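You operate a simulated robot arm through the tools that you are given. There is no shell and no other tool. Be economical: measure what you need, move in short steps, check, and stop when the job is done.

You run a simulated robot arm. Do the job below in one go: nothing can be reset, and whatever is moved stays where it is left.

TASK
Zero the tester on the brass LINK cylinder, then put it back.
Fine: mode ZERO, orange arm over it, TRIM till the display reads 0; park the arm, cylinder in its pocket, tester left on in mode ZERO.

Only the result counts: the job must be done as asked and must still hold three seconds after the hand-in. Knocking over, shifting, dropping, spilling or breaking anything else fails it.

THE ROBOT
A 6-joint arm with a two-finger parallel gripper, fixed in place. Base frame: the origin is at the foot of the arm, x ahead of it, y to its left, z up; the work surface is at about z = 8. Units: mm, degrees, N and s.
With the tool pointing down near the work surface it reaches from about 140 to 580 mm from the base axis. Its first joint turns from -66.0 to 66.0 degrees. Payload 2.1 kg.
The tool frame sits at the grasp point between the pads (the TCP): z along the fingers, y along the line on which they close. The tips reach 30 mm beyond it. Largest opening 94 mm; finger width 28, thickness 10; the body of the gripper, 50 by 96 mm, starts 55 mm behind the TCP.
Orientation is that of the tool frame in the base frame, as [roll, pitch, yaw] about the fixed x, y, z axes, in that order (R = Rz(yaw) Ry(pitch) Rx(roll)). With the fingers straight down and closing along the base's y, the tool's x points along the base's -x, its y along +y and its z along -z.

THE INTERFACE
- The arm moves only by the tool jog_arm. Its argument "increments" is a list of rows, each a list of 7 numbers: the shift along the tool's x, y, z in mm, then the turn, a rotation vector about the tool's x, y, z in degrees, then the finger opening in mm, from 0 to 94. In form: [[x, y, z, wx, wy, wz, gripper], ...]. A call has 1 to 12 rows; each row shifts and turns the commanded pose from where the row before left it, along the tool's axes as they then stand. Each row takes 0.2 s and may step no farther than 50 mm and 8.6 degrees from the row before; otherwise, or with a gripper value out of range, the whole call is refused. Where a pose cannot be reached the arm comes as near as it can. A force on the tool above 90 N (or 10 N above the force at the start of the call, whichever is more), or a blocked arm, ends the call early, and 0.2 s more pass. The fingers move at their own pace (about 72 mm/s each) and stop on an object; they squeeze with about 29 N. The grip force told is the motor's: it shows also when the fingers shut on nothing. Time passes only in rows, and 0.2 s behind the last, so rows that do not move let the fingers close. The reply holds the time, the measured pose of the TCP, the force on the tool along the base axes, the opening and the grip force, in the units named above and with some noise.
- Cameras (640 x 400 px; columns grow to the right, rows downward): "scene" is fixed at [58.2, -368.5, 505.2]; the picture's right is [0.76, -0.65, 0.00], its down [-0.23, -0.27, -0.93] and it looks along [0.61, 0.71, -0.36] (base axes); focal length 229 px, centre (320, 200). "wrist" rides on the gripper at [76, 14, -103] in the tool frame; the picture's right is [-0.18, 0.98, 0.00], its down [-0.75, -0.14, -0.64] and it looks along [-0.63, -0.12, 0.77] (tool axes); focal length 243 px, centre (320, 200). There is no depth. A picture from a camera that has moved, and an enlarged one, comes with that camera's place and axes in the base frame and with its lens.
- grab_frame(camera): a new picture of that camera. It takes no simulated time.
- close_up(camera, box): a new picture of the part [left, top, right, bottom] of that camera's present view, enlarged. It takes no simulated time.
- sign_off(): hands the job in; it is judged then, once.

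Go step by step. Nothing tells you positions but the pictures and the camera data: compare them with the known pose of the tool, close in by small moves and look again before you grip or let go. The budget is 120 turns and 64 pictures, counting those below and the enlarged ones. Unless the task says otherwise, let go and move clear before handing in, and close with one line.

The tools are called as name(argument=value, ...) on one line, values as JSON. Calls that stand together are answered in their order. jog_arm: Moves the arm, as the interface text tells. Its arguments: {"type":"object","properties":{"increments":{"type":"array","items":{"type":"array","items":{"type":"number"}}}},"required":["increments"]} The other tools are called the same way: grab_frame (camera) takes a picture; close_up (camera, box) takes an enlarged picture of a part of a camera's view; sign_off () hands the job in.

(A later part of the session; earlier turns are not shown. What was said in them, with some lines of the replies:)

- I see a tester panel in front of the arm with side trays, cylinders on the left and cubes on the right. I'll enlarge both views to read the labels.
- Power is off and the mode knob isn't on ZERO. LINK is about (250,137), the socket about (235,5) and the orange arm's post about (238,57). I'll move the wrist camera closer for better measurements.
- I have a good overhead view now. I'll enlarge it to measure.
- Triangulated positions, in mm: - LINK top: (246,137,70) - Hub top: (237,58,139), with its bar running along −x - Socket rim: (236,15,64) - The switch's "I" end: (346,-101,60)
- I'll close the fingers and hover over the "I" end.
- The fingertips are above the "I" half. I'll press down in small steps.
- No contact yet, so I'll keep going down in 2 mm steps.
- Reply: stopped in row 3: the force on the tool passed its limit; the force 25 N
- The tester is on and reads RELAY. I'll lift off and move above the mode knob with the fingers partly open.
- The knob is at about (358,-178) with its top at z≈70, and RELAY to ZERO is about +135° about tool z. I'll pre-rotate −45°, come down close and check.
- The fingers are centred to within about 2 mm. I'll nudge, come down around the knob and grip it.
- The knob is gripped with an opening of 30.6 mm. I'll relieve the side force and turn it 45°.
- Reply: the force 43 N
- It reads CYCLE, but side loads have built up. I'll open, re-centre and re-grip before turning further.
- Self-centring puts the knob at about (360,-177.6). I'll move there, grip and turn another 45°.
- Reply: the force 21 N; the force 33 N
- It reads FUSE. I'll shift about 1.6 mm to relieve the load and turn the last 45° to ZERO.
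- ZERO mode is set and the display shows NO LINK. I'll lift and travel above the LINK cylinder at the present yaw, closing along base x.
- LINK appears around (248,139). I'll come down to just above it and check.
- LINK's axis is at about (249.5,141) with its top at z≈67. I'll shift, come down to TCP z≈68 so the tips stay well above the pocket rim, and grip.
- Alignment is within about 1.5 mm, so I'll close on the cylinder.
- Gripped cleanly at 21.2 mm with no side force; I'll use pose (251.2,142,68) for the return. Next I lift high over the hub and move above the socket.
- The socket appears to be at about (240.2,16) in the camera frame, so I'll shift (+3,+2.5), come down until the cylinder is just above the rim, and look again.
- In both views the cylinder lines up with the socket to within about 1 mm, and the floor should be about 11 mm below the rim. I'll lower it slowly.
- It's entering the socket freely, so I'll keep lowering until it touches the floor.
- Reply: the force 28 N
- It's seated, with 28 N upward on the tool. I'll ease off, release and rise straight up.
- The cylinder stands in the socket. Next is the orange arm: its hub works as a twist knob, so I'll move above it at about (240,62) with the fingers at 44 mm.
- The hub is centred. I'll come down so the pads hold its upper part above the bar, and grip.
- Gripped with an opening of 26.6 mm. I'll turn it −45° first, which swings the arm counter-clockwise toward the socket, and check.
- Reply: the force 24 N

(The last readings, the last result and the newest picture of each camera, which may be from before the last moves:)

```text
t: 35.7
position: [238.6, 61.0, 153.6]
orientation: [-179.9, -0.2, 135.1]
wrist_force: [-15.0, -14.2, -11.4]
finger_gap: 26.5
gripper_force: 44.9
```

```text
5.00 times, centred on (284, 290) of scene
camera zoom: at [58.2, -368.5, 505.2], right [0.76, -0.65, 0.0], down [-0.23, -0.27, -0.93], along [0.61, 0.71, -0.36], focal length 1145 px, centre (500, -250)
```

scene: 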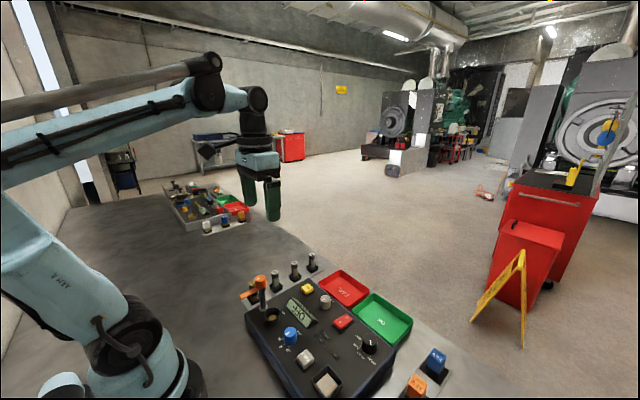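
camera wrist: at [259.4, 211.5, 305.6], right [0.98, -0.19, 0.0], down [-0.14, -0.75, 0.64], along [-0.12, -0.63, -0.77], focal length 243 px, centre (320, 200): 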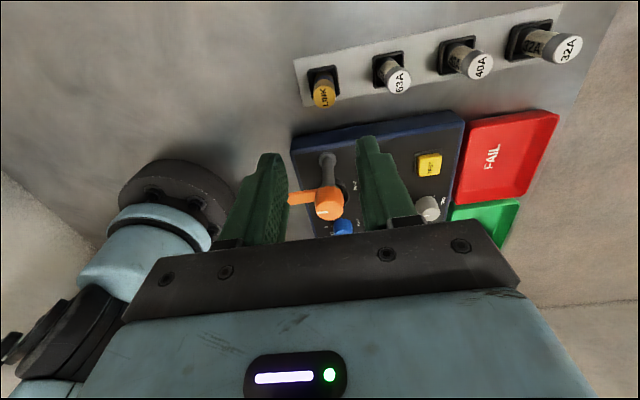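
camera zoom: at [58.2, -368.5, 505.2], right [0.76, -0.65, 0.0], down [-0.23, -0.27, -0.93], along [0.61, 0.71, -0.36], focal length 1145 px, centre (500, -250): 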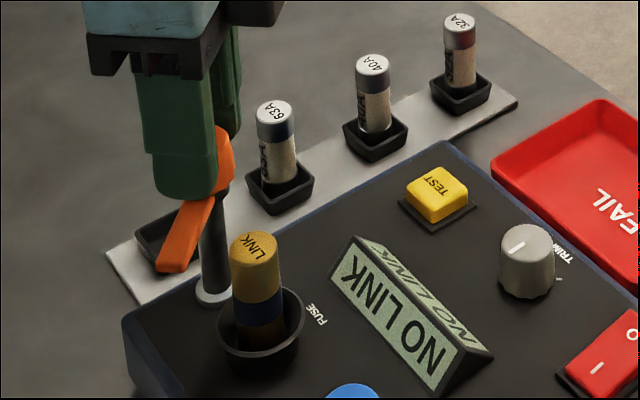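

The arm turned 45°. I'll relieve the side load and turn the other 45°.

jog_arm(increments=[[0, -1.2, 0, 0, 0, 0, 20], [0, 0, 0, 0, 0, -7.5, 20], [0, 0, 0, 0, 0, -7.5, 20], [0, 0, 0, 0, 0, -7.5, 20], [0, 0, 0, 0, 0, -7.5, 20], [0, 0, 0, 0, 0, -7.5, 20], [0, 0, 0, 0, 0, -7.5, 20], [0, 0, 0, 0, 0, 0, 20]])

close_up(camera="scene", box=[220, 250, 348, 330])

```text
t: 37.5
position: [239.2, 60.4, 153.1]
orientation: [-179.8, -0.1, -179.9]
wrist_force: [-7.0, -19.6, -27.7]
finger_gap: 26.5
gripper_force: 44.7
```

```text
5.00 times, centred on (284, 290) of scene
camera zoom: at [58.2, -368.5, 505.2], right [0.76, -0.65, 0.0], down [-0.23, -0.27, -0.93], along [0.61, 0.71, -0.36], focal length 1145 px, centre (500, -250)
```

zoom: 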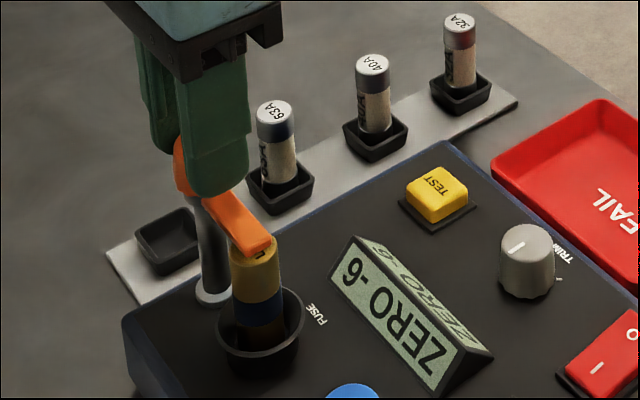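

The display reads ZERO -6 with the arm over the cylinder. I'll release the hub, rise, and move above the TRIM knob at about (361,-37).

jog_arm(increments=[[0, 0, 0, 0, 0, 0, 44], [0, 0, 0, 0, 0, 0, 44], [0, 0, -30, 0, 0, 0, 44], [0, 0, -30, 0, 0, 0, 44], [-30.5, -24.5, 0, 0, 0, 0, 44], [-30.5, -24.5, 0, 0, 0, 0, 44], [-30.5, -24.5, 0, 0, 0, 0, 44], [-30.5, -24.5, 0, 0, 0, 0, 44], [0, 0, 35, 0, 0, 0, 44], [0, 0, 40, 0, 0, 0, 44], [0, 0, 20, 0, 0, 0, 44], [0, 0, 0, 0, 0, 0, 44]])

close_up(camera="wrist", box=[200, 50, 440, 200])

close_up(camera="scene", box=[240, 260, 368, 340])

```text
t: 40.1
position: [361.2, -38.5, 117.1]
orientation: [179.8, 0.0, -179.9]
wrist_force: [-0.6, 0.1, -1.2]
finger_gap: 44.3
gripper_force: 0.0
```

```text
2.67 times, centred on (320, 125) of wrist
camera zoom: at [284.4, -24.8, 219.8], right [0.18, 0.98, 0.0], down [0.75, -0.14, 0.64], along [0.63, -0.12, -0.77], focal length 647 px, centre (320, 400)
```

zoom: 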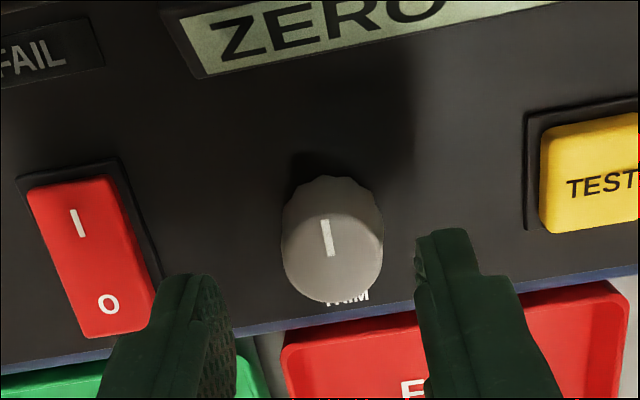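

```text
5.00 times, centred on (304, 300) of scene
camera zoom: at [58.1, -368.5, 505.2], right [0.76, -0.65, 0.0], down [-0.23, -0.27, -0.93], along [0.61, 0.71, -0.36], focal length 1145 px, centre (400, -300)
```

zoom: 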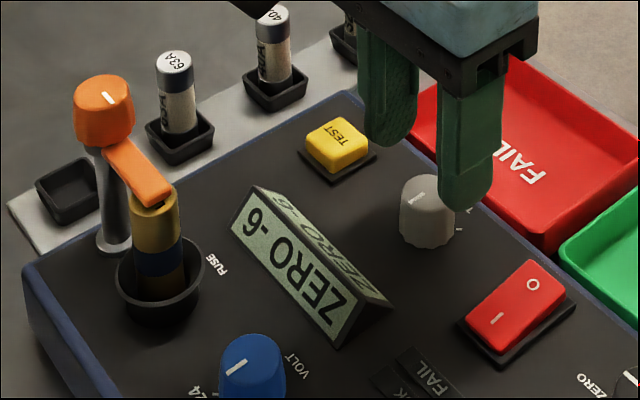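

TRIM is centred after a 2.5 mm shift. I'll come down and grip it.

jog_arm(increments=[[-0.5, 2.5, 10, 0, 0, 0, 44], [0, 0, 14, 0, 0, 0, 44], [0, 0, 10, 0, 0, 0, 44], [0, 0, 0, 0, 0, 0, 18], [0, 0, 0, 0, 0, 0, 18], [0, 0, 0, 0, 0, 0, 18]])

close_up(camera="scene", box=[240, 260, 368, 340])

```text
t: 41.5
position: [360.3, -36.5, 84.1]
orientation: [180.0, -0.1, 179.9]
wrist_force: [2.7, -3.1, -2.9]
finger_gap: 26.6
gripper_force: 45.4
```

```text
5.00 times, centred on (304, 300) of scene
camera zoom: at [58.2, -368.5, 505.2], right [0.76, -0.65, 0.0], down [-0.23, -0.27, -0.93], along [0.61, 0.71, -0.36], focal length 1145 px, centre (400, -300)
```

zoom: 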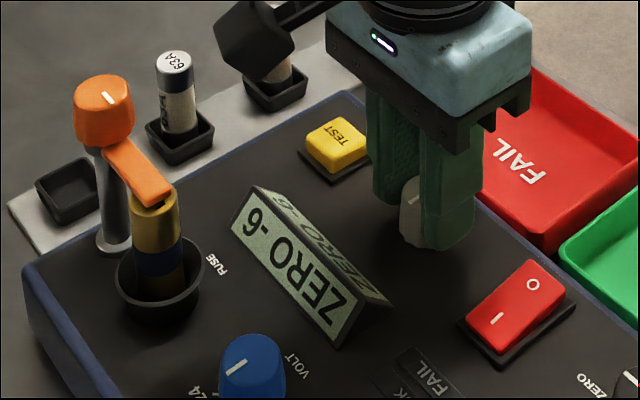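

Gripped with low force. I'll turn +15° (clockwise from above) and read the display.

jog_arm(increments=[[0, 0, 0, 0, 0, 5, 18], [0, 0, 0, 0, 0, 5, 18], [0, 0, 0, 0, 0, 5, 18], [0, 0, 0, 0, 0, 0, 18]])

close_up(camera="scene", box=[240, 260, 368, 340])

```text
t: 42.5
position: [360.9, -34.9, 84.4]
orientation: [179.9, 0.0, 164.9]
wrist_force: [-0.5, 3.0, -11.6]
finger_gap: 26.4
gripper_force: 45.1
```

```text
5.00 times, centred on (304, 300) of scene
camera zoom: at [58.2, -368.5, 505.2], right [0.76, -0.65, 0.0], down [-0.23, -0.27, -0.93], along [0.61, 0.71, -0.36], focal length 1145 px, centre (400, -300)
```

zoom: 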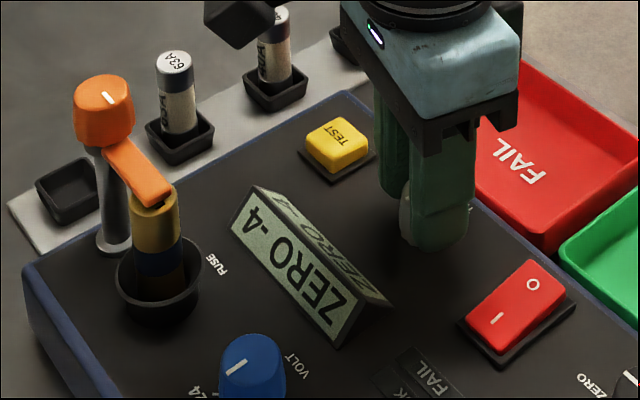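

It now reads −4, so about 7.5° per unit. I'll turn about 28° more.

jog_arm(increments=[[0, 0, 0, 0, 0, 7, 18], [0, 0, 0, 0, 0, 7, 18], [0, 0, 0, 0, 0, 7, 18], [0, 0, 0, 0, 0, 7, 18], [0, 0, 0, 0, 0, 0, 18]])

close_up(camera="scene", box=[240, 260, 368, 340])

```text
t: 43.7
position: [362.4, -33.8, 84.4]
orientation: [179.8, -0.2, 137.0]
wrist_force: [6.4, 19.0, -4.4]
finger_gap: 26.4
gripper_force: 45.5
```

```text
5.00 times, centred on (304, 300) of scene
camera zoom: at [58.2, -368.5, 505.2], right [0.76, -0.65, 0.0], down [-0.23, -0.27, -0.93], along [0.61, 0.71, -0.36], focal length 1145 px, centre (400, -300)
```

zoom: 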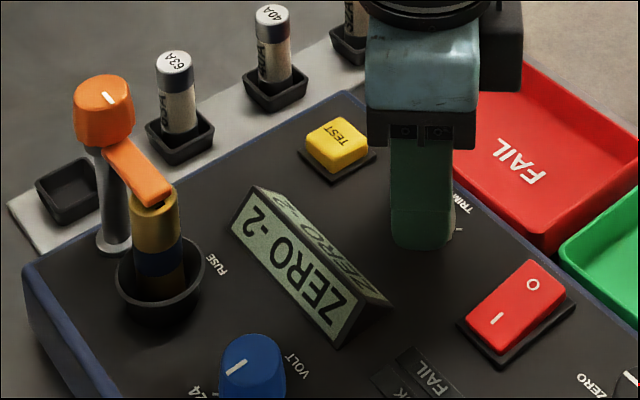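

Now −2, so about 11–14° per unit. I'll relieve the side load and turn 22° more.

jog_arm(increments=[[0.5, 1, 0, 0, 0, 0, 18], [0, 0, 0, 0, 0, 7, 18], [0, 0, 0, 0, 0, 7, 18], [0, 0, 0, 0, 0, 8, 18], [0, 0, 0, 0, 0, 0, 18]])

close_up(camera="scene", box=[240, 260, 368, 340])

```text
t: 44.9
position: [362.8, -33.2, 84.6]
orientation: [179.8, -0.1, 114.8]
wrist_force: [17.8, 13.5, -21.8]
finger_gap: 26.1
gripper_force: 45.1
```

```text
5.00 times, centred on (304, 300) of scene
camera zoom: at [58.2, -368.5, 505.2], right [0.76, -0.65, 0.0], down [-0.23, -0.27, -0.93], along [0.61, 0.71, -0.36], focal length 1145 px, centre (400, -300)
```

zoom: 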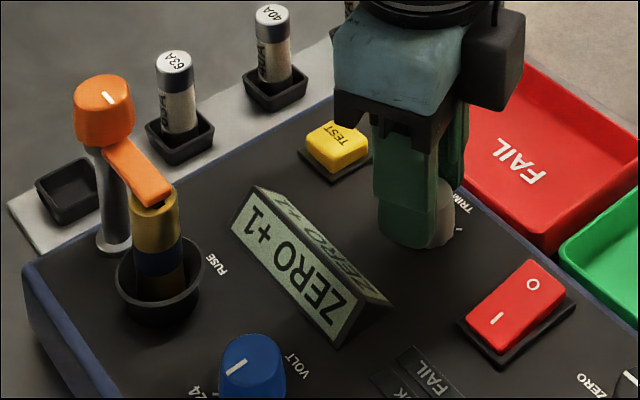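

It reads +1, slightly over. I'll turn back 9°.

jog_arm(increments=[[0, 0, 0, 0, 0, -4.5, 18], [0, 0, 0, 0, 0, -4.5, 18], [0, 0, 0, 0, 0, 0, 18]])

close_up(camera="scene", box=[240, 260, 368, 340])

```text
t: 45.7
position: [362.8, -33.7, 84.7]
orientation: [179.9, -0.1, 124.0]
wrist_force: [14.2, 14.2, 0.8]
finger_gap: 26.0
gripper_force: 45.2
```

```text
5.00 times, centred on (304, 300) of scene
camera zoom: at [58.1, -368.5, 505.2], right [0.76, -0.65, 0.0], down [-0.23, -0.27, -0.93], along [0.61, 0.71, -0.36], focal length 1145 px, centre (400, -300)
```

zoom: 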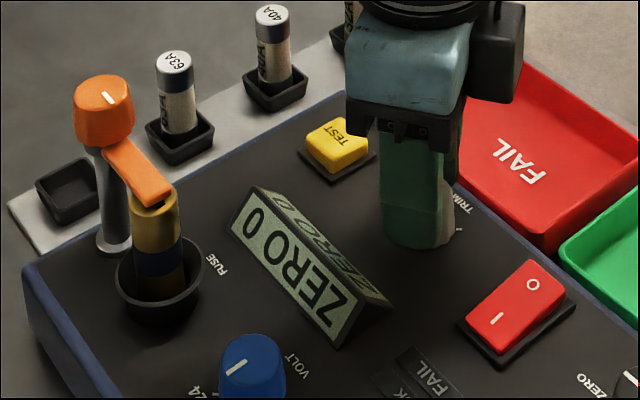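

The display reads 0. I'll release gently, rise, rotate back to yaw 180 and confirm the reading held.

jog_arm(increments=[[0, 0, 0, 0, 0, 0, 44], [0, 0, 0, 0, 0, 0, 44], [0, 0, -40, 0, 0, 0, 44], [0, 0, -45, 0, 0, 0, 44], [0, 0, -45, 0, 0, -7, 44], [0, 0, 0, 0, 0, -8, 44], [0, 0, 0, 0, 0, -8, 44], [0, 0, 0, 0, 0, -8, 44], [0, 0, 0, 0, 0, -8, 44], [0, 0, 0, 0, 0, -8, 44], [0, 0, 0, 0, 0, -8, 44], [0, 0, 0, 0, 0, -1, 44]])

close_up(camera="scene", box=[240, 260, 400, 360])

```text
t: 48.3
position: [361.9, -33.6, 215.0]
orientation: [179.9, -0.1, -179.9]
wrist_force: [-0.6, 0.9, -0.4]
finger_gap: 44.1
gripper_force: 0.1
```

```text
4.00 times, centred on (320, 310) of scene
camera zoom: at [58.2, -368.5, 505.2], right [0.76, -0.65, 0.0], down [-0.23, -0.27, -0.93], along [0.61, 0.71, -0.36], focal length 916 px, centre (320, -240)
```

zoom: 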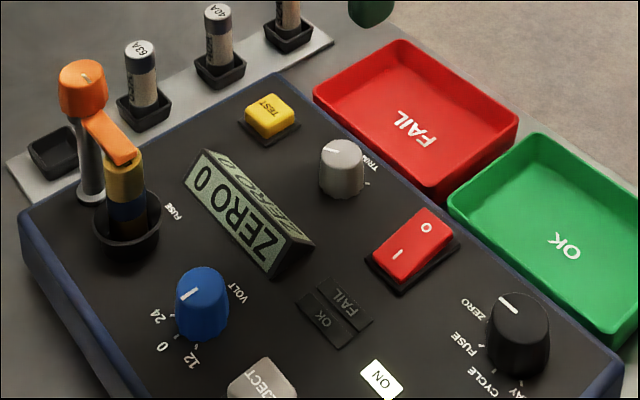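

The zero held. I'll go back over the hub to park the arm.

jog_arm(increments=[[30.6, 23.5, 0, 0, 0, 0, 44], [30.6, 23.5, 0, 0, 0, 0, 44], [30.6, 23.5, 0, 0, 0, 0, 44], [30.6, 23.5, 0, 0, 0, 0, 44], [0, 0, 35, 0, 0, 0, 44], [0, 0, 0, 0, 0, 0, 44]])

close_up(camera="wrist", box=[200, 70, 440, 220])

```text
t: 49.7
position: [238.4, 60.4, 179.8]
orientation: [179.9, -0.2, 180.0]
wrist_force: [0.2, -0.4, 0.5]
finger_gap: 44.0
gripper_force: 0.1
```

```text
2.67 times, centred on (320, 145) of wrist
camera zoom: at [163.0, 73.6, 281.7], right [0.18, 0.98, 0.0], down [0.75, -0.14, 0.64], along [0.63, -0.12, -0.77], focal length 647 px, centre (320, 347)
```

zoom: 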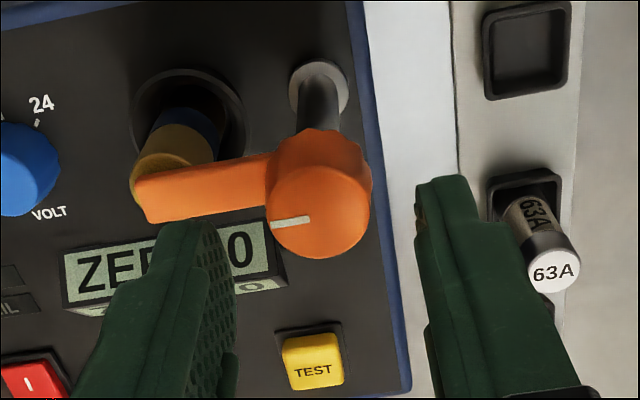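

Centred, the same as before. I'll come down, grip and turn +45°.

jog_arm(increments=[[0, 0, 14, 0, 0, 0, 44], [-0.5, 0, 13, 0, 0, 0, 44], [0, 0, 0, 0, 0, 0, 20], [0, 0, 0, 0, 0, 0, 20], [0, 0, 0, 0, 0, 0, 20], [0, 0, 0, 0, 0, 7.5, 20], [0, 0, 0, 0, 0, 7.5, 20], [0, 0, 0, 0, 0, 7.5, 20], [0, 0, 0, 0, 0, 7.5, 20], [0, 0, 0, 0, 0, 7.5, 20], [0, 0, 0, 0, 0, 7.5, 20], [0, 0, 0, 0, 0, 0, 20]])

```text
t: 52.3
position: [240.5, 60.0, 153.1]
orientation: [-179.9, 0.1, 134.8]
wrist_force: [3.8, -19.1, -2.0]
finger_gap: 26.5
gripper_force: 44.5
```

jog_arm(increments=[[-0.5, -0.5, 0, 0, 0, 0, 20], [0, 0, 0, 0, 0, 7.5, 20], [0, 0, 0, 0, 0, 7.5, 20], [0, 0, 0, 0, 0, 7.5, 20], [0, 0, 0, 0, 0, 7.5, 20], [0, 0, 0, 0, 0, 7.5, 20], [0, 0, 0, 0, 0, 7.5, 20], [0, 0, 0, 0, 0, 0, 20]])

close_up(camera="scene", box=[220, 250, 348, 330])

```text
t: 54.1
position: [240.1, 60.3, 153.4]
orientation: [-179.8, -0.1, 89.9]
wrist_force: [1.7, -7.1, 4.4]
finger_gap: 26.8
gripper_force: 45.1
```

```text
5.00 times, centred on (284, 290) of scene
camera zoom: at [58.1, -368.5, 505.2], right [0.76, -0.65, 0.0], down [-0.23, -0.27, -0.93], along [0.61, 0.71, -0.36], focal length 1145 px, centre (500, -250)
```

zoom: 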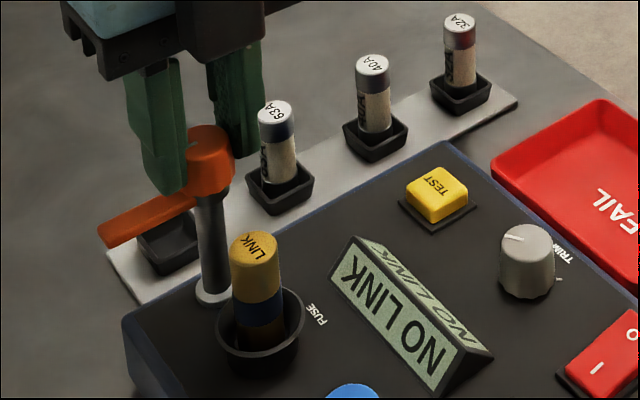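

The arm is parked, with the bar back in its original place. I'll release, rise and move over the cylinder in the socket.

jog_arm(increments=[[0, 0, 0, 0, 0, 0, 44], [0, 0, 0, 0, 0, 0, 44], [0, 0, -30, 0, 0, 0, 44], [0, 0, -33, 0, 0, 0, 36], [-22, 0, 0, 0, 0, 0, 36], [-21, 0.2, 0, 0, 0, 0, 36], [0, 0, 40, 0, 0, 0, 36], [0, 0, 25, 0, 0, 0, 36], [0, 0, 0, 0, 0, 0, 36]])

close_up(camera="wrist", box=[200, 70, 440, 220])

```text
t: 56.1
position: [238.9, 16.3, 150.7]
orientation: [-179.9, -0.1, 89.9]
wrist_force: [1.2, 0.0, -0.5]
finger_gap: 36.0
gripper_force: 0.1
```

```text
2.67 times, centred on (320, 145) of wrist
camera zoom: at [253.9, 91.1, 253.6], right [0.98, -0.18, 0.0], down [-0.14, -0.75, 0.64], along [-0.12, -0.63, -0.77], focal length 647 px, centre (320, 347)
```

zoom: 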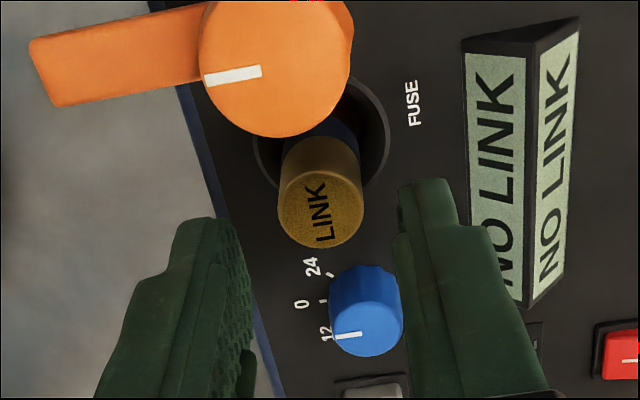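

Aligned. I'll come down to the same height I released from and grip.

jog_arm(increments=[[0, 0, 20, 0, 0, 0, 36], [0, 0, 14, 0, 0, 0, 36], [0, 0, 10, 0, 0, 0, 36], [0, 0, 0, 0, 0, 0, 10], [0, 0, 0, 0, 0, 0, 10], [0, 0, 0, 0, 0, 0, 10]])

```text
t: 57.5
position: [240.4, 17.6, 106.4]
orientation: [-179.9, -0.1, 90.0]
wrist_force: [1.0, 0.0, -0.1]
finger_gap: 21.0
gripper_force: 28.9
```

Gripped. I'll lift straight out, travel over the hub and hover above the pocket.

jog_arm(increments=[[0, 0, -20, 0, 0, 0, 10], [0, 0, -48, 0, 0, 0, 10], [0, 0, -50, 0, 0, 0, 10], [41.5, 3.6, 0, 0, 0, 0, 10], [41.5, 3.6, 0, 0, 0, 0, 10], [41.6, 3.6, 0, 0, 0, 0, 10], [0, 0, 45, 0, 0, 0, 10], [0, 0, 45, 0, 0, 0, 10], [0, 0, 30, 0, 0, 0, 10], [0, 0, 0, 0, 0, 0, 10]])

close_up(camera="wrist", box=[200, 70, 440, 220])

close_up(camera="scene", box=[220, 250, 348, 330])

```text
t: 59.7
position: [250.4, 141.9, 105.2]
orientation: [-180.0, -0.1, 90.0]
wrist_force: [-0.7, 0.0, -1.8]
finger_gap: 21.0
gripper_force: 28.6
```

```text
2.67 times, centred on (320, 145) of wrist
camera zoom: at [264.5, 216.1, 207.3], right [0.98, -0.18, 0.0], down [-0.14, -0.75, 0.64], along [-0.12, -0.63, -0.77], focal length 647 px, centre (320, 347)
```

zoom: 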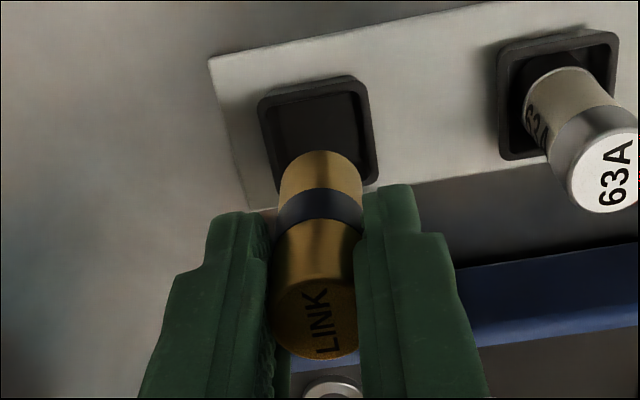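

```text
5.00 times, centred on (284, 290) of scene
camera zoom: at [58.1, -368.5, 505.2], right [0.76, -0.65, 0.0], down [-0.23, -0.27, -0.93], along [0.61, 0.71, -0.36], focal length 1145 px, centre (500, -250)
```

zoom: 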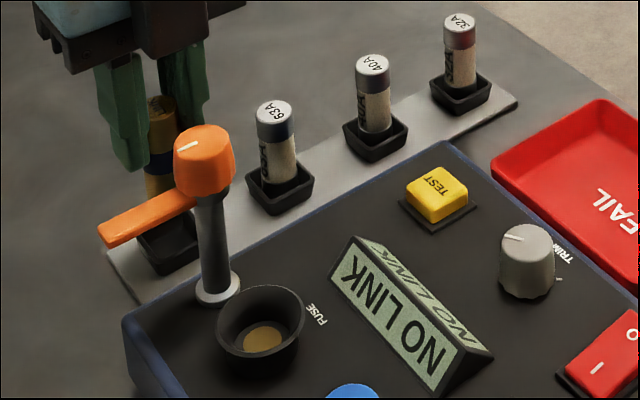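

It lines up with the pocket. I'll lower it with a 0.8 mm correction.

jog_arm(increments=[[0.8, 0, 12, 0, 0, 0, 10], [0, 0, 10, 0, 0, 0, 10], [0, 0, 6, 0, 0, 0, 10], [0, 0, 4, 0, 0, 0, 10], [0, 0, 2, 0, 0, 0, 10], [0, 0, 1, 0, 0, 0, 10], [0, 0, 0, 0, 0, 0, 10]])

```text
t: 61.3
position: [251.5, 143.3, 69.7]
orientation: [-179.9, -0.1, 90.0]
wrist_force: [1.2, -0.1, -1.7]
finger_gap: 20.9
gripper_force: 29.6
```

jog_arm(increments=[[0, 0, 1, 0, 0, 0, 10], [0, 0, 1, 0, 0, 0, 10], [0, 0, 0, 0, 0, 0, 10]])

```text
t: 62.1
position: [251.7, 142.3, 68.0]
orientation: [-179.8, -0.1, 90.1]
wrist_force: [0.5, -0.4, -2.0]
finger_gap: 21.0
gripper_force: 28.8
```

jog_arm(increments=[[0, 0, 1, 0, 0, 0, 10], [0, 0, 1, 0, 0, 0, 10], [0, 0, 0, 0, 0, 0, 10]])

close_up(camera="wrist", box=[200, 70, 440, 220])

```text
t: 62.9
position: [251.4, 142.2, 66.7]
orientation: [-179.9, -0.1, 89.9]
wrist_force: [-3.5, -0.8, 28.6]
finger_gap: 21.1
gripper_force: 29.3
```

```text
2.67 times, centred on (320, 145) of wrist
camera zoom: at [264.8, 217.4, 168.1], right [0.98, -0.18, 0.0], down [-0.14, -0.75, 0.64], along [-0.12, -0.63, -0.77], focal length 647 px, centre (320, 347)
```

zoom: 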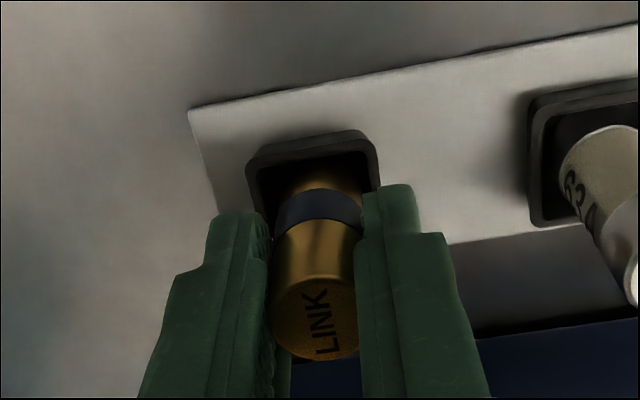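

It's seated in the pocket. I'll ease off, release, rise clear and check everything.

jog_arm(increments=[[0, 0, -1, 0, 0, 0, 10], [0, 0, 0, 0, 0, 0, 40], [0, 0, 0, 0, 0, 0, 40], [0, 0, -20, 0, 0, 0, 40], [0, 0, -45, 0, 0, 0, 40], [0, 0, -50, 0, 0, 0, 40], [0, 0, -50, 0, 0, 0, 40], [0, 0, -40, 0, 0, 0, 40], [0, 0, 0, 0, 0, 0, 40]])

close_up(camera="scene", box=[230, 255, 410, 367])

grab_frame(camera="wrist")

```text
t: 64.9
position: [251.7, 142.7, 273.4]
orientation: [-179.9, -0.1, 90.0]
wrist_force: [0.9, 0.3, -0.6]
finger_gap: 39.8
gripper_force: 0.1
```

```text
3.56 times, centred on (320, 311) of scene
camera zoom: at [58.1, -368.5, 505.2], right [0.76, -0.65, 0.0], down [-0.23, -0.27, -0.93], along [0.61, 0.71, -0.36], focal length 814 px, centre (320, -195)
```

zoom: 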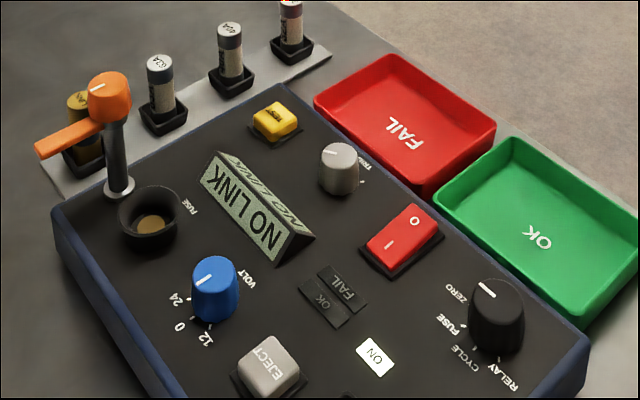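

```text
4 pictures are left
camera wrist: at [265.4, 217.4, 375.2], right [0.98, -0.18, 0.0], down [-0.14, -0.75, 0.64], along [-0.12, -0.63, -0.77], focal length 243 px, centre (320, 200)
```

wrist: 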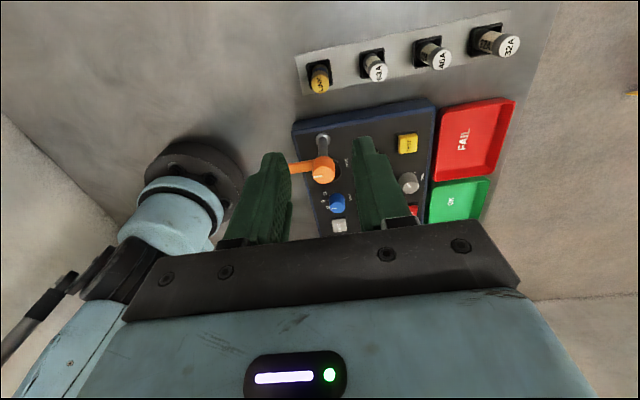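

LINK is upright in its pocket, the arm is parked, and the tester is on in ZERO mode with the gripper clear. I'm handing in.

sign_off()

```text
The job is handed in.
```

The tester was zeroed on the LINK cylinder: the display read 0 with the orange arm over it. The arm is parked, LINK is back in its pocket, and the tester is on in ZERO mode, showing NO LINK because its socket is empty.
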